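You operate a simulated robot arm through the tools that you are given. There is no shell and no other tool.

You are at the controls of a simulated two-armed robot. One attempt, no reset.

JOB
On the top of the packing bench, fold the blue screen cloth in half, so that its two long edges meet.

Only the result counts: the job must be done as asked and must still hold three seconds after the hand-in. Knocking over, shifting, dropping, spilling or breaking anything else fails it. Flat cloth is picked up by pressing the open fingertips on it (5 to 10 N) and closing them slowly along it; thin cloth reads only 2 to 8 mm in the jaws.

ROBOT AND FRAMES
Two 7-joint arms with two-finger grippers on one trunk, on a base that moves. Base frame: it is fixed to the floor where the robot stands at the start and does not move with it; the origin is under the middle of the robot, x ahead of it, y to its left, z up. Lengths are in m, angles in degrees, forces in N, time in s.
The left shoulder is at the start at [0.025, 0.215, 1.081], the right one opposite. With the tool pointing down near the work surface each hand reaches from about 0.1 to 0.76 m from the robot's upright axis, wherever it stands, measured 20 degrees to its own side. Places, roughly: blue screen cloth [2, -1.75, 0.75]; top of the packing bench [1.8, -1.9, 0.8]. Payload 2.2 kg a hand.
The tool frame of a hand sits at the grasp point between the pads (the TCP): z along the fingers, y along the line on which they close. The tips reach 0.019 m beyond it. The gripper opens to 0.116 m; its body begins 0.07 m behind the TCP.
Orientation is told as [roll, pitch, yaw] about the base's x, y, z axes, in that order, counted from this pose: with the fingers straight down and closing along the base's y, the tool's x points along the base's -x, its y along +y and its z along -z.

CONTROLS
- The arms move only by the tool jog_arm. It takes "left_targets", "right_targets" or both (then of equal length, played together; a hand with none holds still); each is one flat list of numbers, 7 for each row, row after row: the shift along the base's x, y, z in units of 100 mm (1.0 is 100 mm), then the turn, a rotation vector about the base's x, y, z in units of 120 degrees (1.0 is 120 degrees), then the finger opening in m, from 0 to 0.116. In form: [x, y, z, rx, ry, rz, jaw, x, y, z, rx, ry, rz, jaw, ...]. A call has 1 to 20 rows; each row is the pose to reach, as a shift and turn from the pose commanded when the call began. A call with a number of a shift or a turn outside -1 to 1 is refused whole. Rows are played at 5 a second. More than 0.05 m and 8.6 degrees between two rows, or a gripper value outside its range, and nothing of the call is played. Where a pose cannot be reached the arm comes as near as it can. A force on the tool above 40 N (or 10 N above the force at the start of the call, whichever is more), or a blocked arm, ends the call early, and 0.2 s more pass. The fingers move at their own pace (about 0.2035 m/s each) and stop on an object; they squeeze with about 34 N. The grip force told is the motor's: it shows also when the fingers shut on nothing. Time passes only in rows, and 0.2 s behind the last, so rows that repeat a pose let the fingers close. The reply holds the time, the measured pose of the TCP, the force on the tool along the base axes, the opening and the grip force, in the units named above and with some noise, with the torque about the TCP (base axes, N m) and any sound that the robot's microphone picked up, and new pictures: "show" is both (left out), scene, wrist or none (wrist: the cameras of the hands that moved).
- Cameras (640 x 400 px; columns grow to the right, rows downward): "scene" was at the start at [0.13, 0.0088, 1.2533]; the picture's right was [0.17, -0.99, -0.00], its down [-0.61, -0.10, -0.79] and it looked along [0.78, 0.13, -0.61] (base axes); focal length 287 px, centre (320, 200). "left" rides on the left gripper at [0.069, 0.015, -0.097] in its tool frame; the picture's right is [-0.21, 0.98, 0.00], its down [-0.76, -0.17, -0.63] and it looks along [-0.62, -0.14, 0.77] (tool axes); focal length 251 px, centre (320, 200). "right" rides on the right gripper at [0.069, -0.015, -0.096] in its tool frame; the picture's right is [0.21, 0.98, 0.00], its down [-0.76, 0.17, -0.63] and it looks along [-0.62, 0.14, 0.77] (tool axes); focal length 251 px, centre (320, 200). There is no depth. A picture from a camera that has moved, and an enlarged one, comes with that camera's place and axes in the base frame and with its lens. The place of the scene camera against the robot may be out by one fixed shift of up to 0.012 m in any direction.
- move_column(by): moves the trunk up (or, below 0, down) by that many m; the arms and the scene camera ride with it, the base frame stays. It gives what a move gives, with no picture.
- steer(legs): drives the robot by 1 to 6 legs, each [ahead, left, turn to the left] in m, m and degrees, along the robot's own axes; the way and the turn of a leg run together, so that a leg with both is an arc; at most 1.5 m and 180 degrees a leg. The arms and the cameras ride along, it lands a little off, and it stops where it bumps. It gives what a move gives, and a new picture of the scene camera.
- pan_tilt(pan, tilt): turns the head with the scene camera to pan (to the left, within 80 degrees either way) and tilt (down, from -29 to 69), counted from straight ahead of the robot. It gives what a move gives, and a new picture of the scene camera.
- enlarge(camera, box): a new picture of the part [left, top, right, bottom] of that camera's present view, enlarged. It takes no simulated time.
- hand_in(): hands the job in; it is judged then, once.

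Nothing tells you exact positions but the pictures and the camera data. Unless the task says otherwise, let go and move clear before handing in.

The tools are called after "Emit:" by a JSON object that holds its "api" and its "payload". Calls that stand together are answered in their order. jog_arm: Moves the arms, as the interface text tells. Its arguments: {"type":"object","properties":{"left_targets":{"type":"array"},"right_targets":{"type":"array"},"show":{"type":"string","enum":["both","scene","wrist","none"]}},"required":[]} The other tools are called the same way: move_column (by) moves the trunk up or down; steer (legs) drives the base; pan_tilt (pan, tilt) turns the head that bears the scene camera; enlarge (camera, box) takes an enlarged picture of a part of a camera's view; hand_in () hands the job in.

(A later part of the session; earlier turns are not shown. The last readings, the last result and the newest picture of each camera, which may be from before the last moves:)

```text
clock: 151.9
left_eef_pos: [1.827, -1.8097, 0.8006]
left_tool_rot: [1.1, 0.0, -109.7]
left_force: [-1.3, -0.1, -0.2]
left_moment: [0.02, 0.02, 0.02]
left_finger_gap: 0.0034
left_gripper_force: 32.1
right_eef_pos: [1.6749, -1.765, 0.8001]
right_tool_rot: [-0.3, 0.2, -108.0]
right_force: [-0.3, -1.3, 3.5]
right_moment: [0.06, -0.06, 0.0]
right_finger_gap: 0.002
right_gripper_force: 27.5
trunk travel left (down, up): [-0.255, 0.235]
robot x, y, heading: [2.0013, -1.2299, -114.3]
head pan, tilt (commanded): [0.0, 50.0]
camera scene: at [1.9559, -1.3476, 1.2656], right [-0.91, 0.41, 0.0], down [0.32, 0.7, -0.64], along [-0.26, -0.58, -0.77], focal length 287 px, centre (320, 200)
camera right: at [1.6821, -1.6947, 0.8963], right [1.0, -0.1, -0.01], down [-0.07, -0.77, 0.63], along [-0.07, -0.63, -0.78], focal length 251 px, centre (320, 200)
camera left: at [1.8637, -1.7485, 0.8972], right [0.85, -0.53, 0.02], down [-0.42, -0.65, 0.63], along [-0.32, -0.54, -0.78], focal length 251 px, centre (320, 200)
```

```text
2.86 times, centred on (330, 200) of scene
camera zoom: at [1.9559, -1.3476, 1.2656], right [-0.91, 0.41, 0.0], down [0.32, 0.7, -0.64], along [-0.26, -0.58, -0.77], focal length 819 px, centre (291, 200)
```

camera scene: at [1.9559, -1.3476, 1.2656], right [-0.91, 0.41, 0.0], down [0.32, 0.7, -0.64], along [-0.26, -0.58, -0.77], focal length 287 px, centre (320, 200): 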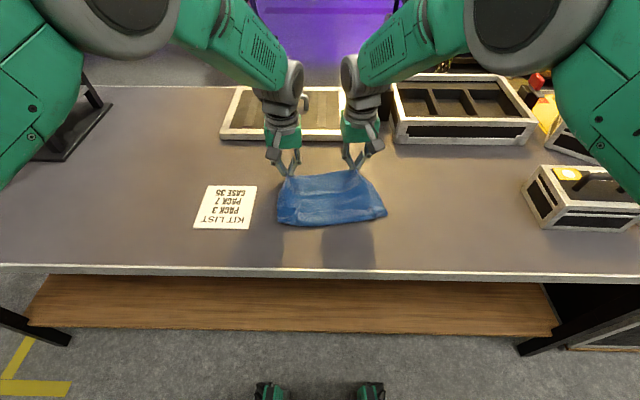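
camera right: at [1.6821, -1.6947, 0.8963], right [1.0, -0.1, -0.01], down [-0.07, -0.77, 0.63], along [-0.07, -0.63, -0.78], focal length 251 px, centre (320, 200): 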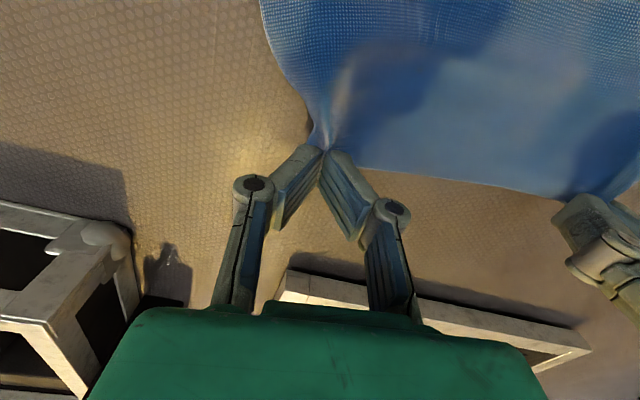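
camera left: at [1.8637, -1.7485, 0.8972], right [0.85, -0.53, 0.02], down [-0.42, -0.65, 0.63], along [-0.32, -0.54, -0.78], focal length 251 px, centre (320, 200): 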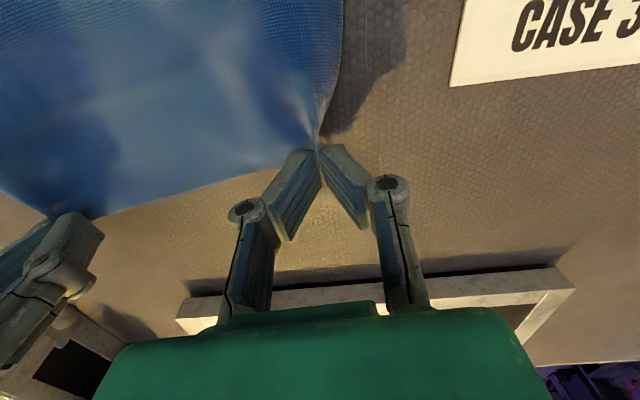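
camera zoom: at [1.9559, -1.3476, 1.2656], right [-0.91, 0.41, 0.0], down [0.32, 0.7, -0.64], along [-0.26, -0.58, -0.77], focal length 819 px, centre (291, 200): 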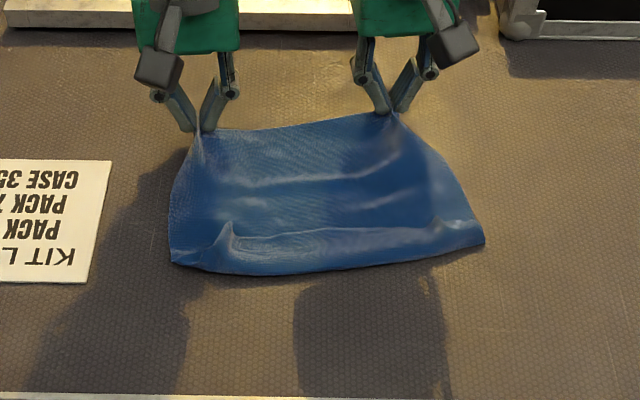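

Both corners are held cleanly. I'll lift the cloth to a full hanging curtain, turning the hands back square as they rise.

Emit:
{"api": "jog_arm", "payload": {"left_targets": [0.02, 0.05, 0.2, 0, 0, 0, 0, 0.04, 0.1, 0.4, 0, 0, 0, 0, 0.06, 0.14, 0.6, 0, 0, 0, 0, 0.08, 0.18, 0.8, 0, 0, 0, 0, 0.08, 0.18, 1.0, 0, 0, 0, 0], "right_targets": [0.03, 0.07, 0.2, 0, 0, 0, 0, 0.06, 0.14, 0.4, 0, 0, 0, 0, 0.09, 0.21, 0.6, 0, 0, 0, 0, 0.12, 0.28, 0.8, 0, 0, 0, 0, 0.14, 0.33, 1.0, 0, 0, 0, 0], "show": "none"}}

Emit:
{"api": "jog_arm", "payload": {"left_targets": [0, 0, 0.2, -0.004, -0.008, -0.009, 0, 0, 0, 0.4, -0.004, -0.008, -0.018, 0, 0, 0, 0.6, -0.004, -0.008, -0.027, 0, 0, 0, 0.8, -0.004, -0.008, -0.036, 0, 0, 0, 0.95, -0.004, -0.008, -0.036, 0, 0, 0, 0.95, -0.004, -0.008, -0.036, 0], "right_targets": [0, 0, 0.2, 0, 0, -0.01, 0, 0, 0, 0.4, 0, 0, -0.02, 0, 0, 0, 0.6, 0, 0, -0.03, 0, 0, 0, 0.8, 0, 0, -0.042, 0, 0, 0, 0.95, 0, 0, -0.042, 0, 0, 0, 0.95, 0, 0, -0.042, 0], "show": "both"}}

Emit:
{"api": "enlarge", "payload": {"camera": "scene", "box": [220, 30, 420, 190]}}

```text
clock: 153.1
left_eef_pos: [1.8371, -1.7918, 0.9014]
left_tool_rot: [1.1, -0.1, -109.8]
left_force: [0.0, -0.6, 0.1]
left_moment: [-0.02, -0.02, -0.01]
left_finger_gap: 0.0039
left_gripper_force: 34.3
right_eef_pos: [1.6887, -1.7317, 0.899]
right_tool_rot: [-0.3, 0.1, -108.0]
right_force: [0.2, 0.5, -0.2]
right_moment: [0.0, 0.01, -0.02]
right_finger_gap: 0.0032
right_gripper_force: 30.4
trunk travel left (down, up): [-0.255, 0.235]
robot x, y, heading: [2.0049, -1.2279, -114.1]
head pan, tilt (commanded): [0.0, 50.0]
```

```text
clock: 154.5
left_eef_pos: [1.8381, -1.793, 0.9944]
left_tool_rot: [2.1, -0.1, -114.0]
left_force: [0.0, -0.3, 0.6]
left_moment: [0.0, -0.01, 0.0]
left_finger_gap: 0.0024
left_gripper_force: 27.3
right_eef_pos: [1.6878, -1.7334, 0.9949]
right_tool_rot: [-0.3, 0.1, -113.1]
right_force: [-1.1, -0.1, 1.4]
right_moment: [-0.06, -0.02, -0.02]
right_finger_gap: 0.0031
right_gripper_force: 35.3
trunk travel left (down, up): [-0.255, 0.235]
robot x, y, heading: [2.0012, -1.2293, -114.2]
head pan, tilt (commanded): [0.0, 50.0]
camera scene: at [1.9561, -1.3472, 1.2656], right [-0.91, 0.41, 0.0], down [0.32, 0.7, -0.64], along [-0.26, -0.58, -0.77], focal length 287 px, centre (320, 200)
camera right: at [1.7011, -1.6636, 1.0916], right [0.98, -0.19, -0.01], down [-0.14, -0.76, 0.63], along [-0.12, -0.62, -0.78], focal length 251 px, centre (320, 200)
camera left: at [1.876, -1.7327, 1.0915], right [0.8, -0.59, 0.04], down [-0.48, -0.61, 0.63], along [-0.35, -0.52, -0.78], focal length 251 px, centre (320, 200)
```

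scene: 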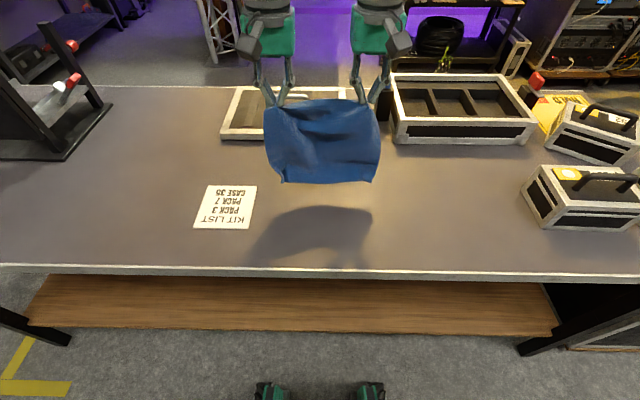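
right: 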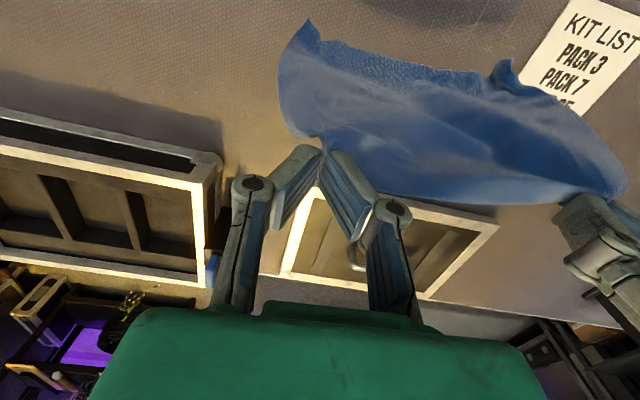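
left: 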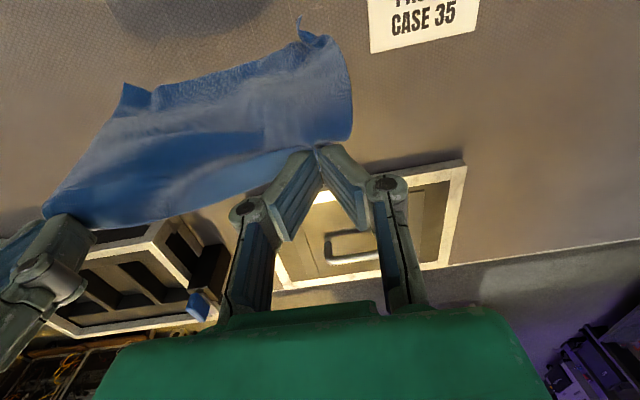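

```text
2.50 times, centred on (320, 110) of scene
camera zoom: at [1.9561, -1.3472, 1.2656], right [-0.91, 0.41, 0.0], down [0.32, 0.7, -0.64], along [-0.26, -0.58, -0.77], focal length 717 px, centre (320, 425)
```

zoom: 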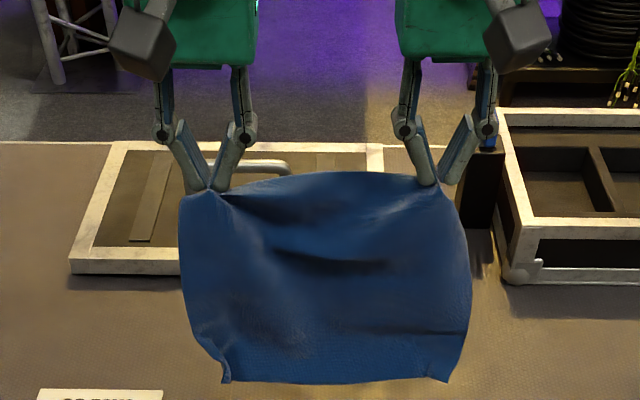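

The cloth hangs from its clean edge; the previously gathered edge is now the free bottom edge and has mostly relaxed. I'll spread the hands to straighten it, move forward, and let it settle.

Emit:
{"api": "jog_arm", "payload": {"left_targets": [-0.06, -0.18, 0.03, 0.0071, 0.016, 0, 0, -0.12, -0.35, 0.06, 0.0071, 0.016, 0, 0, -0.18, -0.53, 0.1, 0.0071, 0.016, 0, 0, -0.237, -0.704, 0.1, 0.0071, 0.016, 0, 0, -0.237, -0.704, 0.1, 0.0071, 0.016, 0, 0, -0.237, -0.704, 0.1, 0.0071, 0.016, 0, 0, -0.237, -0.704, 0.1, 0.0071, 0.016, 0, 0, -0.237, -0.704, 0.1, 0.0071, 0.016, 0, 0], "right_targets": [-0.085, -0.145, 0.03, 0, 0, 0, 0, -0.17, -0.29, 0.06, 0, 0, 0, 0, -0.26, -0.435, 0.1, 0, 0, 0, 0, -0.345, -0.579, 0.1, 0, 0, 0, 0, -0.345, -0.579, 0.1, 0, 0, 0, 0, -0.345, -0.579, 0.1, 0, 0, 0, 0, -0.345, -0.579, 0.1, 0, 0, 0, 0, -0.345, -0.579, 0.1, 0, 0, 0, 0], "show": "both"}}

Emit:
{"api": "enlarge", "payload": {"camera": "scene", "box": [220, 20, 420, 180]}}

```text
clock: 156.3
left_eef_pos: [1.8123, -1.8638, 1.0069]
left_tool_rot: [0.0, -0.2, -114.0]
left_force: [-1.3, 1.0, -0.7]
left_moment: [0.02, 0.01, 0.01]
left_finger_gap: 0.0026
left_gripper_force: 28.7
right_eef_pos: [1.6528, -1.789, 1.005]
right_tool_rot: [-0.4, 0.1, -113.1]
right_force: [1.9, -0.3, 0.0]
right_moment: [-0.01, -0.02, 0.02]
right_finger_gap: 0.0027
right_gripper_force: 31.0
trunk travel left (down, up): [-0.255, 0.235]
robot x, y, heading: [2.0023, -1.2318, -114.1]
head pan, tilt (commanded): [0.0, 50.0]
camera scene: at [1.956, -1.3475, 1.2656], right [-0.91, 0.41, 0.0], down [0.32, 0.7, -0.64], along [-0.26, -0.58, -0.77], focal length 287 px, centre (320, 200)
camera right: at [1.666, -1.7207, 1.1025], right [0.98, -0.19, -0.01], down [-0.14, -0.76, 0.63], along [-0.12, -0.62, -0.78], focal length 251 px, centre (320, 200)
camera left: at [1.8537, -1.8058, 1.1027], right [0.8, -0.59, 0.0], down [-0.46, -0.62, 0.63], along [-0.38, -0.51, -0.77], focal length 251 px, centre (320, 200)
```

scene: 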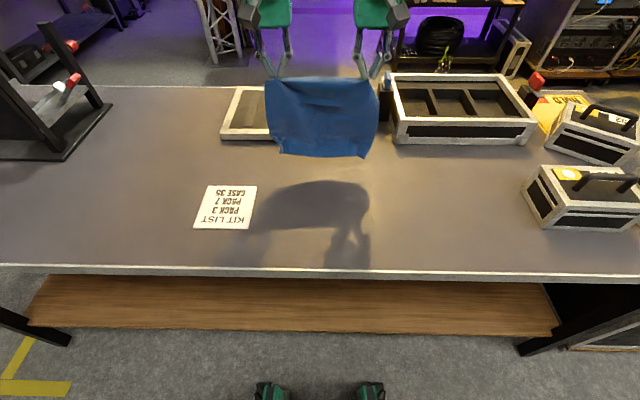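
right: 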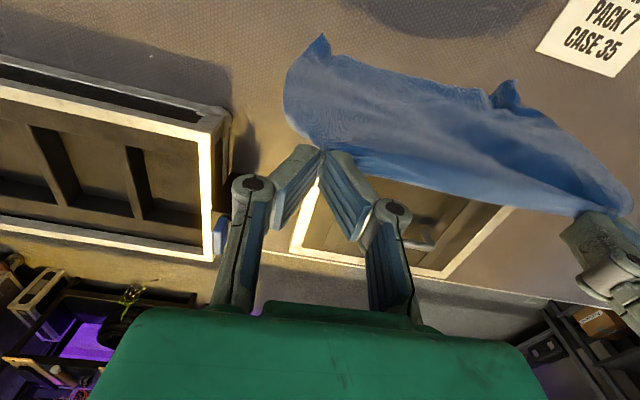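
left: 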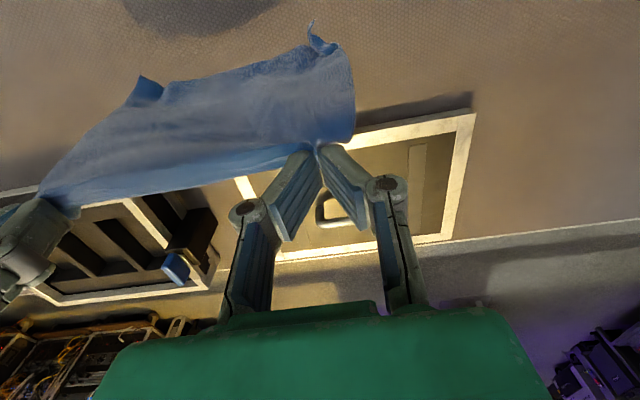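

```text
2.50 times, centred on (320, 100) of scene
camera zoom: at [1.956, -1.3475, 1.2656], right [-0.91, 0.41, 0.0], down [0.32, 0.7, -0.64], along [-0.26, -0.58, -0.77], focal length 717 px, centre (320, 450)
```

zoom: 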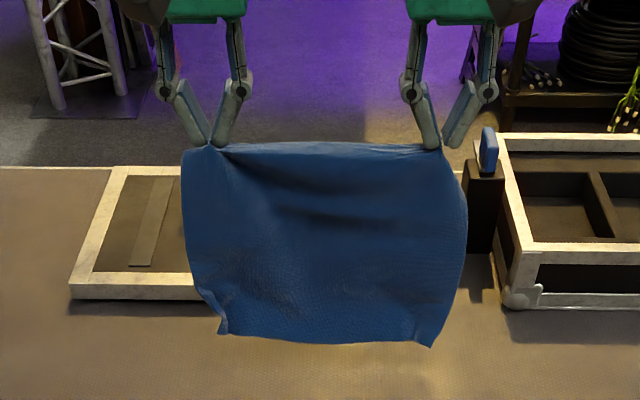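

The curtain is straight. Now I'll lower it while drawing toward me so the free edge lands far and the lower half lies out, as before.

Emit:
{"api": "jog_arm", "payload": {"left_targets": [0, 0, -0.2, 0, 0, 0, 0, 0, 0, -0.37, 0, 0, 0, 0, 0.041, 0.091, -0.45, 0, 0, 0, 0, 0.081, 0.183, -0.53, 0, 0, 0, 0, 0.122, 0.274, -0.62, 0, 0, 0, 0, 0.163, 0.365, -0.71, 0, 0, 0, 0, 0.203, 0.457, -0.8, 0, 0, 0, 0, 0.244, 0.548, -0.88, 0, 0, 0, 0, 0.285, 0.64, -0.95, 0, 0, 0, 0, 0.325, 0.731, -1.0, 0, 0, 0, 0], "right_targets": [0, 0, -0.2, 0, 0, 0, 0, 0, 0, -0.37, 0, 0, 0, 0, 0.041, 0.091, -0.45, 0, 0, 0, 0, 0.081, 0.183, -0.53, 0, 0, 0, 0, 0.122, 0.274, -0.62, 0, 0, 0, 0, 0.163, 0.365, -0.71, 0, 0, 0, 0, 0.203, 0.457, -0.8, 0, 0, 0, 0, 0.244, 0.548, -0.88, 0, 0, 0, 0, 0.285, 0.64, -0.95, 0, 0, 0, 0, 0.325, 0.731, -1.0, 0, 0, 0, 0], "show": "both"}}

Emit:
{"api": "enlarge", "payload": {"camera": "scene", "box": [220, 80, 420, 240]}}

```text
clock: 158.5
left_eef_pos: [1.8449, -1.7894, 0.905]
left_tool_rot: [0.0, -0.3, -114.0]
left_force: [-1.0, 0.6, 0.7]
left_moment: [0.02, -0.01, 0.02]
left_finger_gap: 0.0026
left_gripper_force: 31.5
right_eef_pos: [1.686, -1.716, 0.905]
right_tool_rot: [-0.3, 0.1, -113.1]
right_force: [0.4, -1.1, 0.5]
right_moment: [-0.01, 0.01, 0.02]
right_finger_gap: 0.0028
right_gripper_force: 31.9
trunk travel left (down, up): [-0.255, 0.235]
robot x, y, heading: [2.0039, -1.2278, -114.4]
head pan, tilt (commanded): [0.0, 50.0]
camera scene: at [1.9564, -1.3468, 1.2657], right [-0.91, 0.41, 0.0], down [0.32, 0.7, -0.64], along [-0.26, -0.58, -0.77], focal length 287 px, centre (320, 200)
camera right: at [1.6993, -1.6476, 1.0022], right [0.98, -0.19, -0.01], down [-0.14, -0.76, 0.63], along [-0.12, -0.62, -0.78], focal length 251 px, centre (320, 200)
camera left: at [1.8868, -1.73, 1.0019], right [0.81, -0.59, 0.0], down [-0.46, -0.62, 0.64], along [-0.38, -0.51, -0.77], focal length 251 px, centre (320, 200)
```

scene: 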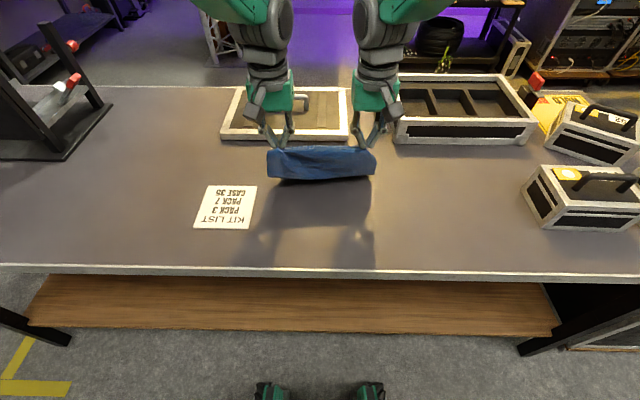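
right: 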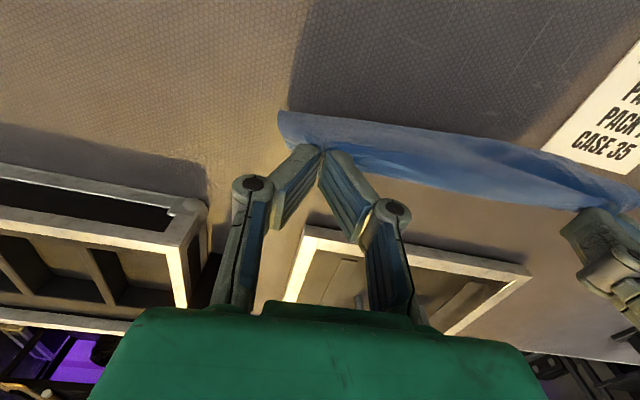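
left: 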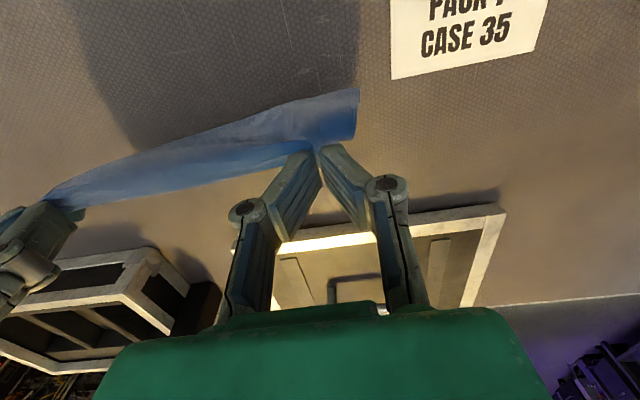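

```text
2.50 times, centred on (320, 160) of scene
camera zoom: at [1.9564, -1.3468, 1.2657], right [-0.91, 0.41, 0.0], down [0.32, 0.7, -0.64], along [-0.26, -0.58, -0.77], focal length 717 px, centre (320, 300)
```

zoom: 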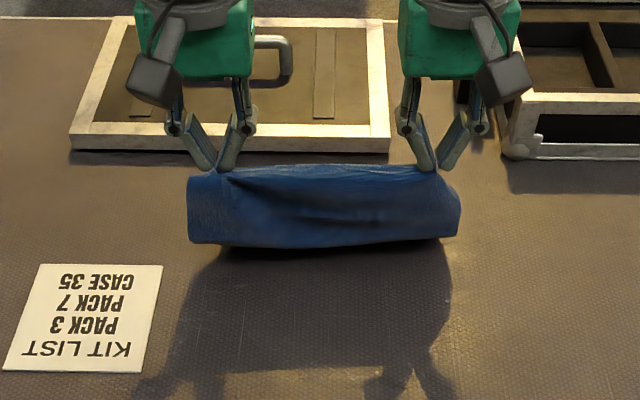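

Emit:
{"api": "jog_arm", "payload": {"left_targets": [0.041, 0.091, -0.08, 0, 0, 0, 0, 0.081, 0.183, -0.16, 0, 0, 0, 0, 0.122, 0.274, -0.24, 0, 0, 0, 0, 0.163, 0.365, -0.32, 0, 0, 0, 0, 0.203, 0.457, -0.36, 0, 0, 0, 0, 0.244, 0.548, -0.36, 0, 0, 0, 0], "right_targets": [0.041, 0.091, -0.08, 0, 0, 0, 0, 0.081, 0.183, -0.16, 0, 0, 0, 0, 0.122, 0.274, -0.24, 0, 0, 0, 0, 0.163, 0.365, -0.32, 0, 0, 0, 0, 0.203, 0.457, -0.36, 0, 0, 0, 0, 0.244, 0.548, -0.36, 0, 0, 0, 0], "show": "both"}}

Emit:
{"api": "enlarge", "payload": {"camera": "scene", "box": [220, 100, 420, 260]}}

Emit:
{"api": "enlarge", "payload": {"camera": "left", "box": [0, 40, 460, 280]}}

```text
clock: 159.9
left_eef_pos: [1.8699, -1.7327, 0.8692]
left_tool_rot: [0.0, -0.3, -114.1]
left_force: [-1.3, -0.4, 0.6]
left_moment: [-0.04, 0.02, 0.02]
left_finger_gap: 0.0029
left_gripper_force: 31.9
right_eef_pos: [1.7105, -1.6619, 0.8697]
right_tool_rot: [-0.4, 0.1, -113.0]
right_force: [1.0, 0.6, 0.0]
right_moment: [-0.01, 0.03, 0.02]
right_finger_gap: 0.0029
right_gripper_force: 32.0
trunk travel left (down, up): [-0.255, 0.235]
robot x, y, heading: [2.0042, -1.231, -114.4]
head pan, tilt (commanded): [0.0, 50.0]
camera scene: at [1.9568, -1.3461, 1.2658], right [-0.91, 0.41, 0.0], down [0.31, 0.7, -0.64], along [-0.26, -0.58, -0.77], focal length 287 px, centre (320, 200)
camera right: at [1.724, -1.5927, 0.9673], right [0.98, -0.19, -0.01], down [-0.14, -0.76, 0.63], along [-0.12, -0.62, -0.78], focal length 251 px, centre (320, 200)
camera left: at [1.9105, -1.6748, 0.9662], right [0.81, -0.59, 0.0], down [-0.46, -0.62, 0.64], along [-0.38, -0.51, -0.77], focal length 251 px, centre (320, 200)
```

scene: 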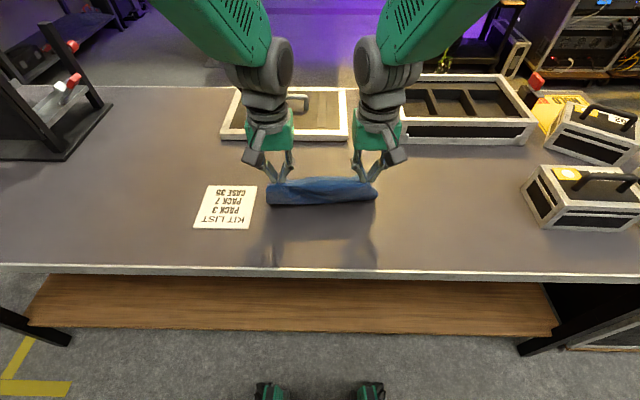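
right: 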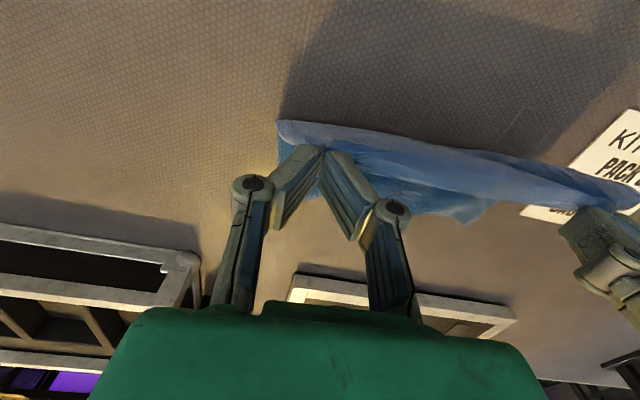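
left: 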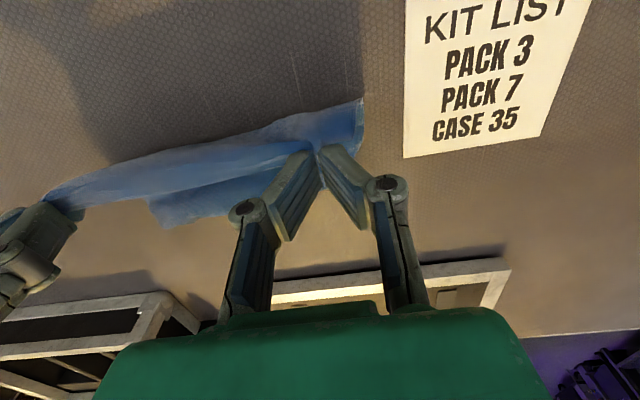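

```text
2.50 times, centred on (320, 180) of scene
camera zoom: at [1.9568, -1.3461, 1.2658], right [-0.91, 0.41, 0.0], down [0.31, 0.7, -0.64], along [-0.26, -0.58, -0.77], focal length 717 px, centre (320, 250)
```

zoom: 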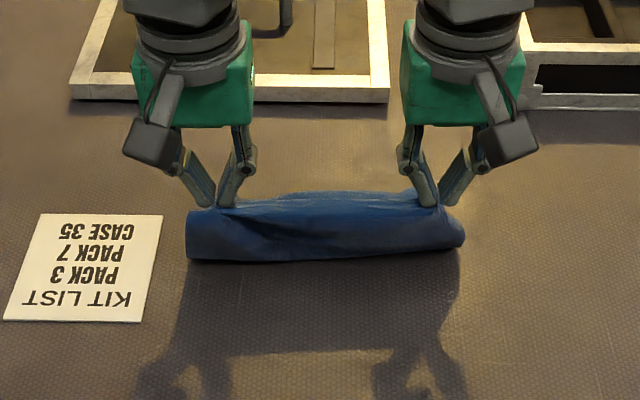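

```text
1.39 times, centred on (230, 160) of left
camera zoom: at [1.9105, -1.6748, 0.9662], right [0.81, -0.59, 0.0], down [-0.46, -0.62, 0.64], along [-0.38, -0.51, -0.77], focal length 350 px, centre (445, 256)
```

zoom: 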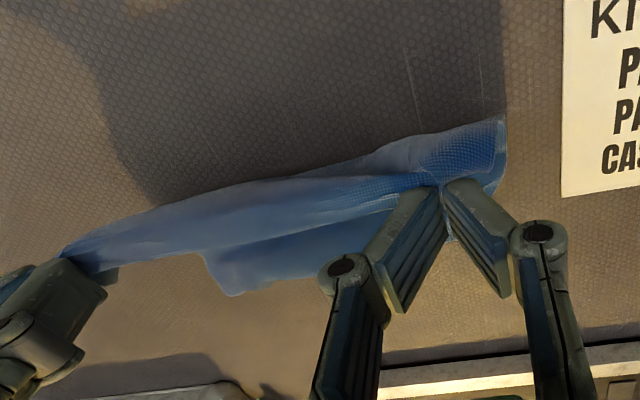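

The lower half is laid out: its free edge runs from f≈0.599 (left) to 0.611 (right), and the hands are above the crease. I'll carry the held edge forward in an arc to land on that edge.

Emit:
{"api": "jog_arm", "payload": {"left_targets": [-0.081, -0.183, -0.03, 0, 0, 0, 0, -0.163, -0.365, -0.13, 0, 0, 0, 0, -0.232, -0.521, -0.3, 0, 0, 0, 0, -0.281, -0.63, -0.5, 0, 0, 0, 0, -0.305, -0.685, -0.66, 0, 0, 0, 0], "right_targets": [-0.089, -0.201, -0.03, 0, 0, 0, 0, -0.179, -0.402, -0.13, 0, 0, 0, 0, -0.256, -0.576, -0.3, 0, 0, 0, 0, -0.309, -0.694, -0.5, 0, 0, 0, 0, -0.342, -0.767, -0.66, 0, 0, 0, 0], "show": "both"}}

Emit:
{"api": "enlarge", "payload": {"camera": "scene", "box": [220, 100, 420, 260]}}

Emit:
{"api": "enlarge", "payload": {"camera": "left", "box": [0, 0, 460, 280]}}

Emit:
{"api": "enlarge", "payload": {"camera": "right", "box": [180, 0, 640, 280]}}

```text
clock: 161.1
left_eef_pos: [1.8374, -1.8034, 0.8039]
left_tool_rot: [0.1, 0.0, -114.0]
left_force: [-1.2, 0.1, 0.1]
left_moment: [0.03, -0.01, 0.04]
left_finger_gap: 0.0028
left_gripper_force: 31.7
right_eef_pos: [1.6753, -1.7384, 0.8035]
right_tool_rot: [-0.2, 0.1, -113.1]
right_force: [1.0, 0.0, -0.2]
right_moment: [0.0, -0.04, 0.02]
right_finger_gap: 0.0031
right_gripper_force: 31.3
trunk travel left (down, up): [-0.255, 0.235]
robot x, y, heading: [2.0055, -1.2299, -114.3]
head pan, tilt (commanded): [0.0, 50.0]
camera scene: at [1.9556, -1.3486, 1.2654], right [-0.91, 0.41, 0.0], down [0.32, 0.7, -0.64], along [-0.26, -0.58, -0.77], focal length 287 px, centre (320, 200)
camera right: at [1.689, -1.6694, 0.9003], right [0.98, -0.19, -0.01], down [-0.14, -0.76, 0.63], along [-0.12, -0.62, -0.78], focal length 251 px, centre (320, 200)
camera left: at [1.8799, -1.7456, 0.899], right [0.8, -0.59, 0.0], down [-0.46, -0.62, 0.63], along [-0.38, -0.51, -0.77], focal length 251 px, centre (320, 200)
```

scene: 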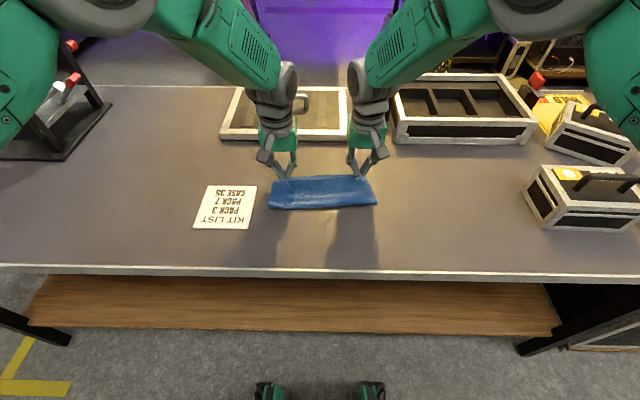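
right: 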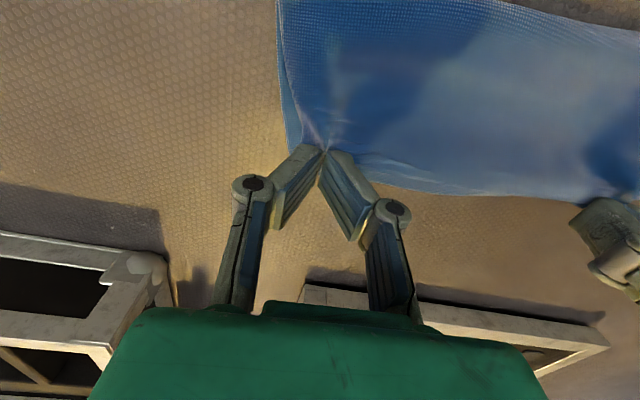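
left: 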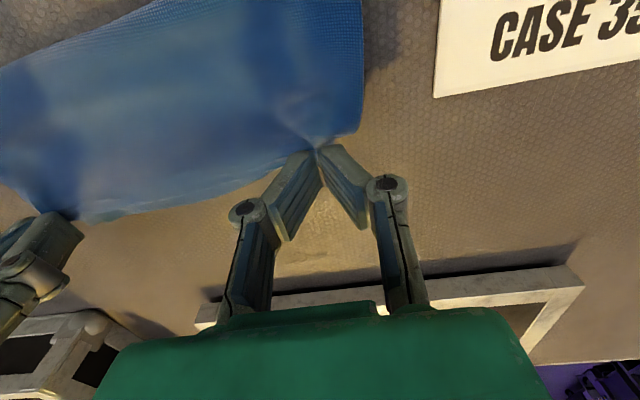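

```text
2.50 times, centred on (320, 180) of scene
camera zoom: at [1.9556, -1.3486, 1.2654], right [-0.91, 0.41, 0.0], down [0.32, 0.7, -0.64], along [-0.26, -0.58, -0.77], focal length 717 px, centre (320, 250)
```

zoom: 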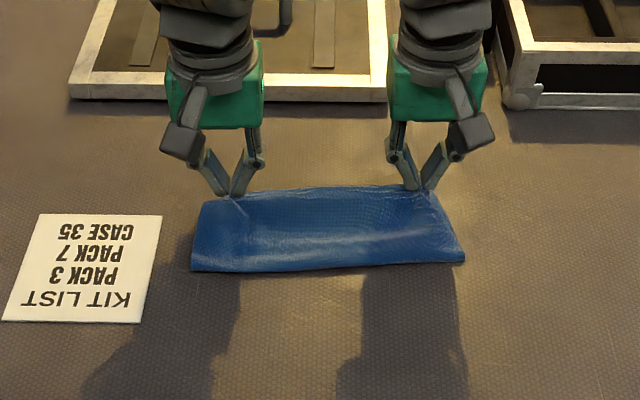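

```text
1.39 times, centred on (230, 140) of left
camera zoom: at [1.8799, -1.7456, 0.899], right [0.8, -0.59, 0.0], down [-0.46, -0.62, 0.63], along [-0.38, -0.51, -0.77], focal length 350 px, centre (445, 284)
```

zoom: 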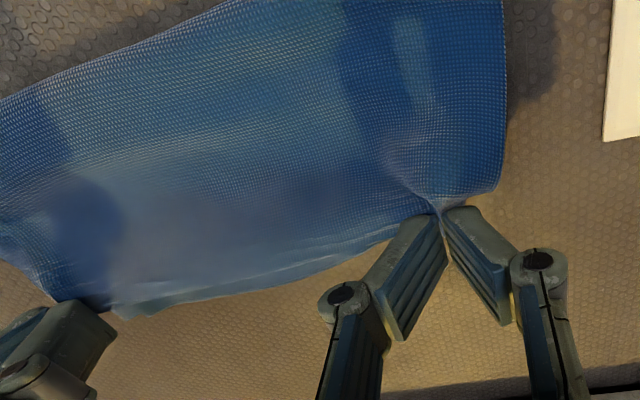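

```text
1.39 times, centred on (410, 140) of right
camera zoom: at [1.689, -1.6694, 0.9003], right [0.98, -0.19, -0.01], down [-0.14, -0.76, 0.63], along [-0.12, -0.62, -0.78], focal length 350 px, centre (195, 284)
```

zoom: 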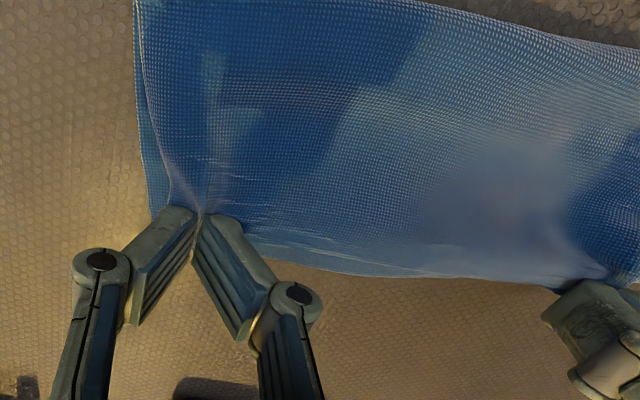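

This is a very clean fold: the top lies flat over the bottom and the edges coincide. I'll lower to just above contact and check alignment before releasing.

Emit:
{"api": "jog_arm", "payload": {"left_targets": [0, 0, -0.06, 0, 0, 0, 0, 0, 0, -0.12, 0, 0, 0, 0, 0, 0, -0.18, 0, 0, 0, 0, 0, 0, -0.2, 0, 0, 0, 0], "right_targets": [0, 0, -0.06, 0, 0, 0, 0, 0, 0, -0.12, 0, 0, 0, 0, 0, 0, -0.18, 0, 0, 0, 0, 0, 0, -0.2, 0, 0, 0, 0], "show": "wrist"}}

Emit:
{"api": "enlarge", "payload": {"camera": "left", "box": [180, 40, 440, 220]}}

Emit:
{"api": "enlarge", "payload": {"camera": "right", "box": [200, 40, 460, 220]}}

```text
clock: 162.1
left_eef_pos: [1.8387, -1.8022, 0.7835]
left_tool_rot: [0.0, -0.2, -114.0]
left_force: [-0.1, -0.4, 1.5]
left_moment: [-0.02, 0.03, 0.0]
left_finger_gap: 0.0026
left_gripper_force: 32.0
right_eef_pos: [1.6778, -1.7381, 0.7836]
right_tool_rot: [-0.5, 0.0, -113.2]
right_force: [1.6, -1.3, -0.3]
right_moment: [-0.03, 0.02, -0.01]
right_finger_gap: 0.0029
right_gripper_force: 32.0
trunk travel left (down, up): [-0.255, 0.235]
robot x, y, heading: [2.0072, -1.2285, -114.2]
head pan, tilt (commanded): [0.0, 50.0]
camera right: at [1.69, -1.6687, 0.8806], right [0.98, -0.19, -0.01], down [-0.14, -0.76, 0.63], along [-0.12, -0.62, -0.78], focal length 251 px, centre (320, 200)
camera left: at [1.8808, -1.7447, 0.8798], right [0.81, -0.59, 0.0], down [-0.46, -0.62, 0.64], along [-0.38, -0.51, -0.77], focal length 251 px, centre (320, 200)
```

right: 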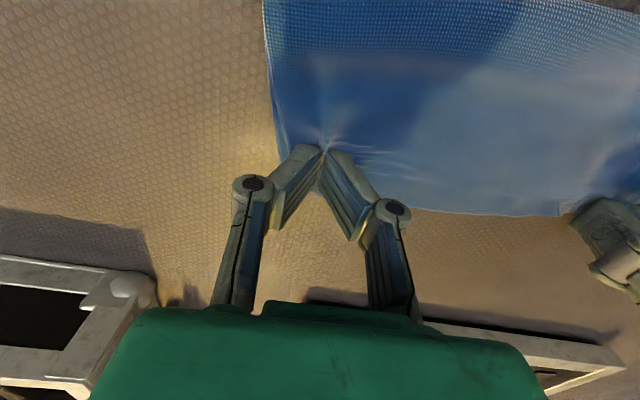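
left: 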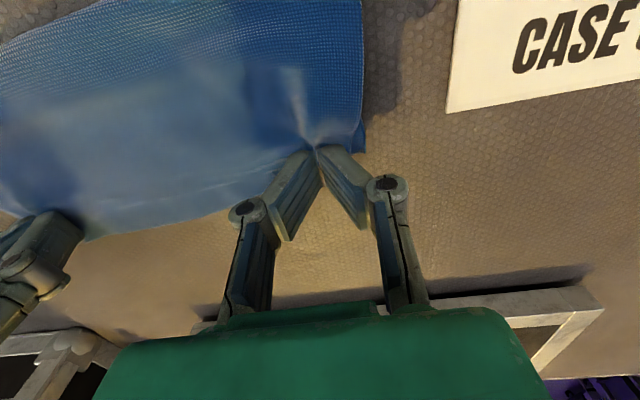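

```text
2.22 times, centred on (310, 130) of left
camera zoom: at [1.8808, -1.7447, 0.8798], right [0.81, -0.59, 0.0], down [-0.46, -0.62, 0.64], along [-0.38, -0.51, -0.77], focal length 559 px, centre (342, 356)
```

zoom: 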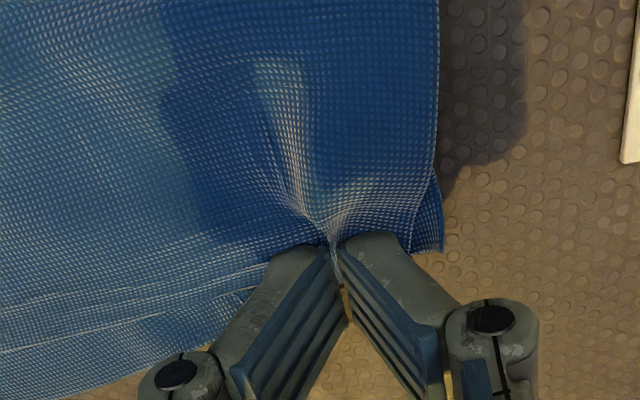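

```text
2.22 times, centred on (330, 130) of right
camera zoom: at [1.69, -1.6687, 0.8806], right [0.98, -0.19, -0.01], down [-0.14, -0.76, 0.63], along [-0.12, -0.62, -0.78], focal length 559 px, centre (298, 356)
```

zoom: 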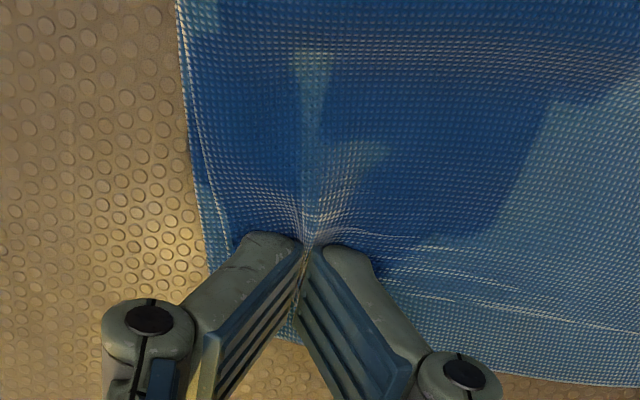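

Nearly perfect: in the middle and right the bottom edge protrudes about 1 cm past the top edge. I'll lift a hair, nudge the held edge forward (left 5 mm, right 10 mm), and set it down with light pressure.

Emit:
{"api": "jog_arm", "payload": {"left_targets": [0, 0, 0.05, 0, 0, 0, 0, -0.01, -0.023, 0.06, 0, 0, 0, 0, -0.02, -0.046, 0.06, 0, 0, 0, 0, -0.02, -0.046, 0.02, 0, 0, 0, 0, -0.02, -0.046, -0.02, 0, 0, 0, 0], "right_targets": [0, 0, 0.05, 0, 0, 0, 0, -0.02, -0.046, 0.06, 0, 0, 0, 0, -0.041, -0.091, 0.06, 0, 0, 0, 0, -0.041, -0.091, 0.02, 0, 0, 0, 0, -0.041, -0.091, -0.02, 0, 0, 0, 0], "show": "wrist"}}

Emit:
{"api": "enlarge", "payload": {"camera": "left", "box": [120, 40, 440, 240]}}

Emit:
{"api": "enlarge", "payload": {"camera": "right", "box": [240, 40, 560, 240]}}

```text
clock: 163.3
left_eef_pos: [1.8363, -1.8071, 0.782]
left_tool_rot: [0.0, -0.3, -114.0]
left_force: [-1.7, 0.4, 5.3]
left_moment: [0.01, 0.01, 0.0]
left_finger_gap: 0.0028
left_gripper_force: 31.9
right_eef_pos: [1.6722, -1.7476, 0.7825]
right_tool_rot: [-0.3, 0.1, -113.0]
right_force: [2.6, 0.6, 2.2]
right_moment: [0.01, 0.0, -0.01]
right_finger_gap: 0.0028
right_gripper_force: 32.0
trunk travel left (down, up): [-0.255, 0.235]
robot x, y, heading: [2.0066, -1.2318, -114.3]
head pan, tilt (commanded): [0.0, 50.0]
camera right: at [1.686, -1.6774, 0.8791], right [0.98, -0.19, -0.01], down [-0.14, -0.76, 0.63], along [-0.12, -0.62, -0.78], focal length 251 px, centre (320, 200)
camera left: at [1.8783, -1.7493, 0.8787], right [0.8, -0.59, 0.0], down [-0.46, -0.62, 0.64], along [-0.38, -0.51, -0.77], focal length 251 px, centre (320, 200)
```

right: 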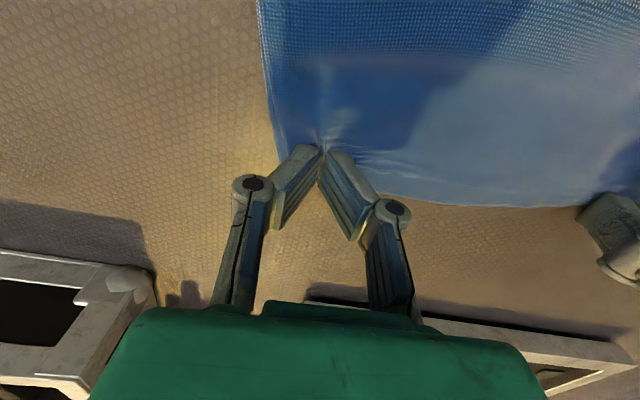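
left: 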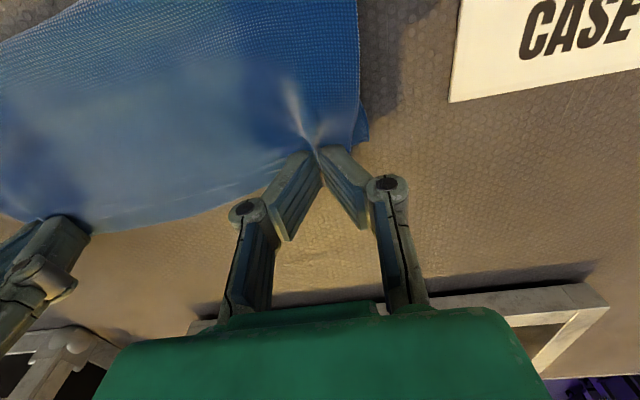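

```text
2.00 times, centred on (280, 140) of left
camera zoom: at [1.8783, -1.7493, 0.8787], right [0.8, -0.59, 0.0], down [-0.46, -0.62, 0.64], along [-0.38, -0.51, -0.77], focal length 503 px, centre (400, 320)
```

zoom: 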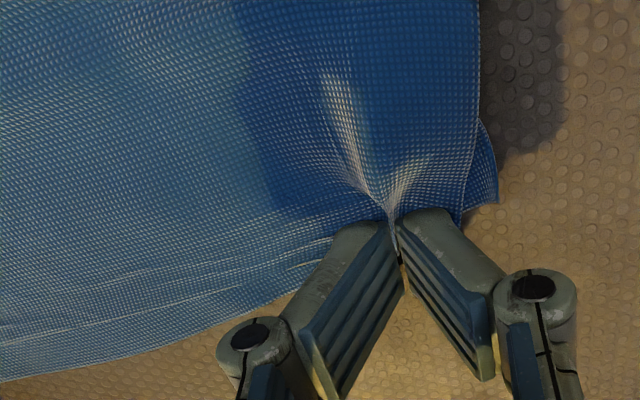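

```text
2.00 times, centred on (400, 140) of right
camera zoom: at [1.686, -1.6774, 0.8791], right [0.98, -0.19, -0.01], down [-0.14, -0.76, 0.63], along [-0.12, -0.62, -0.78], focal length 503 px, centre (160, 320)
```

zoom: 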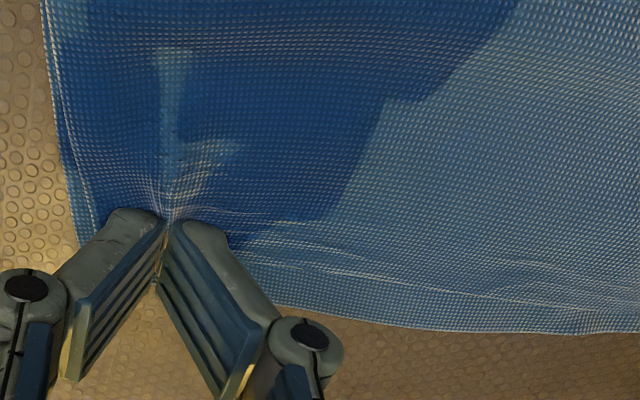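

Now I'll spread the small ridges flat: keep light pressure and open both hands slowly.

Emit:
{"api": "jog_arm", "payload": {"left_targets": [0, 0, 0, 0, 0, 0, 0.003, 0, 0, 0, 0, 0, 0, 0.006, 0, 0, 0, 0, 0, 0, 0.009, 0, 0, 0, 0, 0, 0, 0.012, 0, 0, 0, 0, 0, 0, 0.015, 0, 0, 0, 0, 0, 0, 0.018, 0, 0, 0, 0, 0, 0, 0.021, 0, 0, 0, 0, 0, 0, 0.024, 0, 0, 0, 0, 0, 0, 0.027], "right_targets": [0, 0, -0.006, 0, 0, 0, 0.003, 0, 0, -0.006, 0, 0, 0, 0.006, 0, 0, -0.006, 0, 0, 0, 0.009, 0, 0, -0.006, 0, 0, 0, 0.012, 0, 0, -0.006, 0, 0, 0, 0.015, 0, 0, -0.006, 0, 0, 0, 0.018, 0, 0, -0.006, 0, 0, 0, 0.021, 0, 0, -0.006, 0, 0, 0, 0.024, 0, 0, -0.006, 0, 0, 0, 0.028], "show": "wrist"}}

Emit:
{"api": "enlarge", "payload": {"camera": "left", "box": [120, 40, 440, 240]}}

Emit:
{"api": "enlarge", "payload": {"camera": "right", "box": [220, 40, 540, 240]}}

```text
clock: 165.3
left_eef_pos: [1.8367, -1.8079, 0.7812]
left_tool_rot: [0.0, -0.3, -114.0]
left_force: [0.5, -0.1, 4.7]
left_moment: [0.03, 0.0, 0.01]
left_finger_gap: 0.0264
left_gripper_force: 0.0
right_eef_pos: [1.672, -1.7473, 0.7805]
right_tool_rot: [-0.4, 0.1, -113.1]
right_force: [-0.5, -0.6, 4.8]
right_moment: [0.0, 0.05, -0.02]
right_finger_gap: 0.0284
right_gripper_force: 0.1
trunk travel left (down, up): [-0.255, 0.235]
robot x, y, heading: [2.0035, -1.2325, -114.1]
head pan, tilt (commanded): [0.0, 50.0]
camera right: at [1.686, -1.6777, 0.8778], right [0.98, -0.19, -0.01], down [-0.14, -0.76, 0.63], along [-0.12, -0.62, -0.78], focal length 251 px, centre (320, 200)
camera left: at [1.8785, -1.7495, 0.8779], right [0.8, -0.59, 0.0], down [-0.46, -0.62, 0.63], along [-0.38, -0.51, -0.77], focal length 251 px, centre (320, 200)
```

right: 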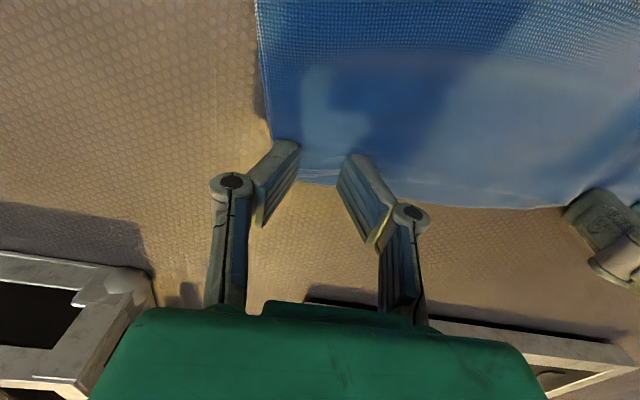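
left: 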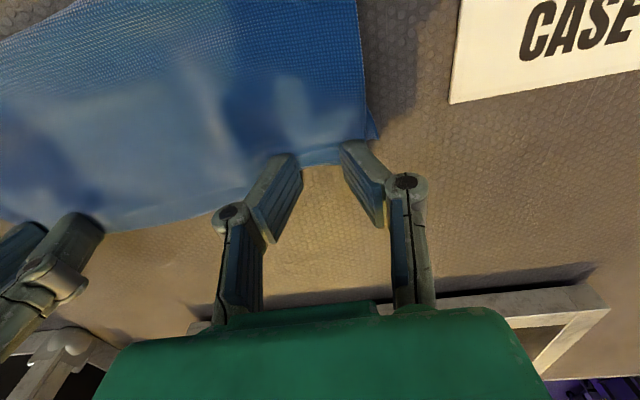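

```text
2.00 times, centred on (280, 140) of left
camera zoom: at [1.8785, -1.7495, 0.8779], right [0.8, -0.59, 0.0], down [-0.46, -0.62, 0.63], along [-0.38, -0.51, -0.77], focal length 503 px, centre (400, 320)
```

zoom: 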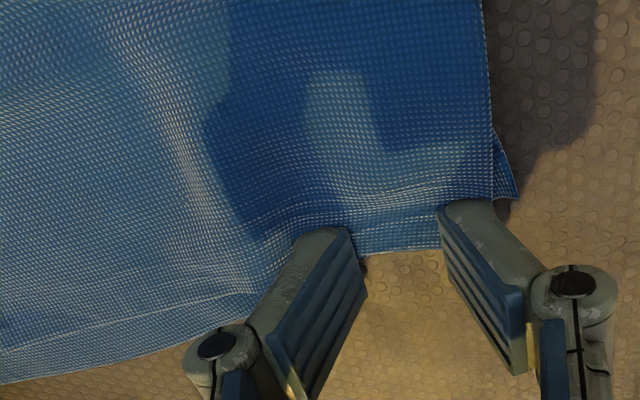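

```text
2.00 times, centred on (380, 140) of right
camera zoom: at [1.686, -1.6777, 0.8778], right [0.98, -0.19, -0.01], down [-0.14, -0.76, 0.63], along [-0.12, -0.62, -0.78], focal length 503 px, centre (200, 320)
```

zoom: 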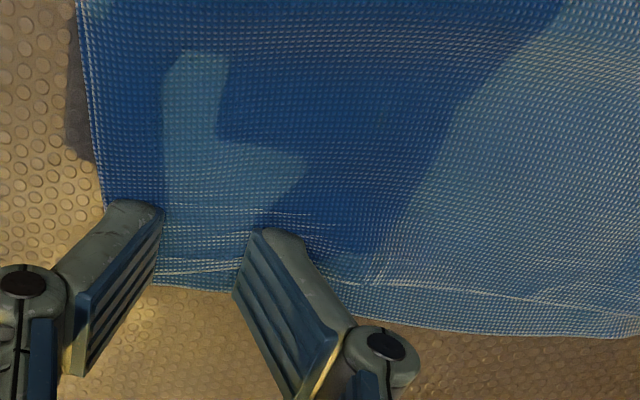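

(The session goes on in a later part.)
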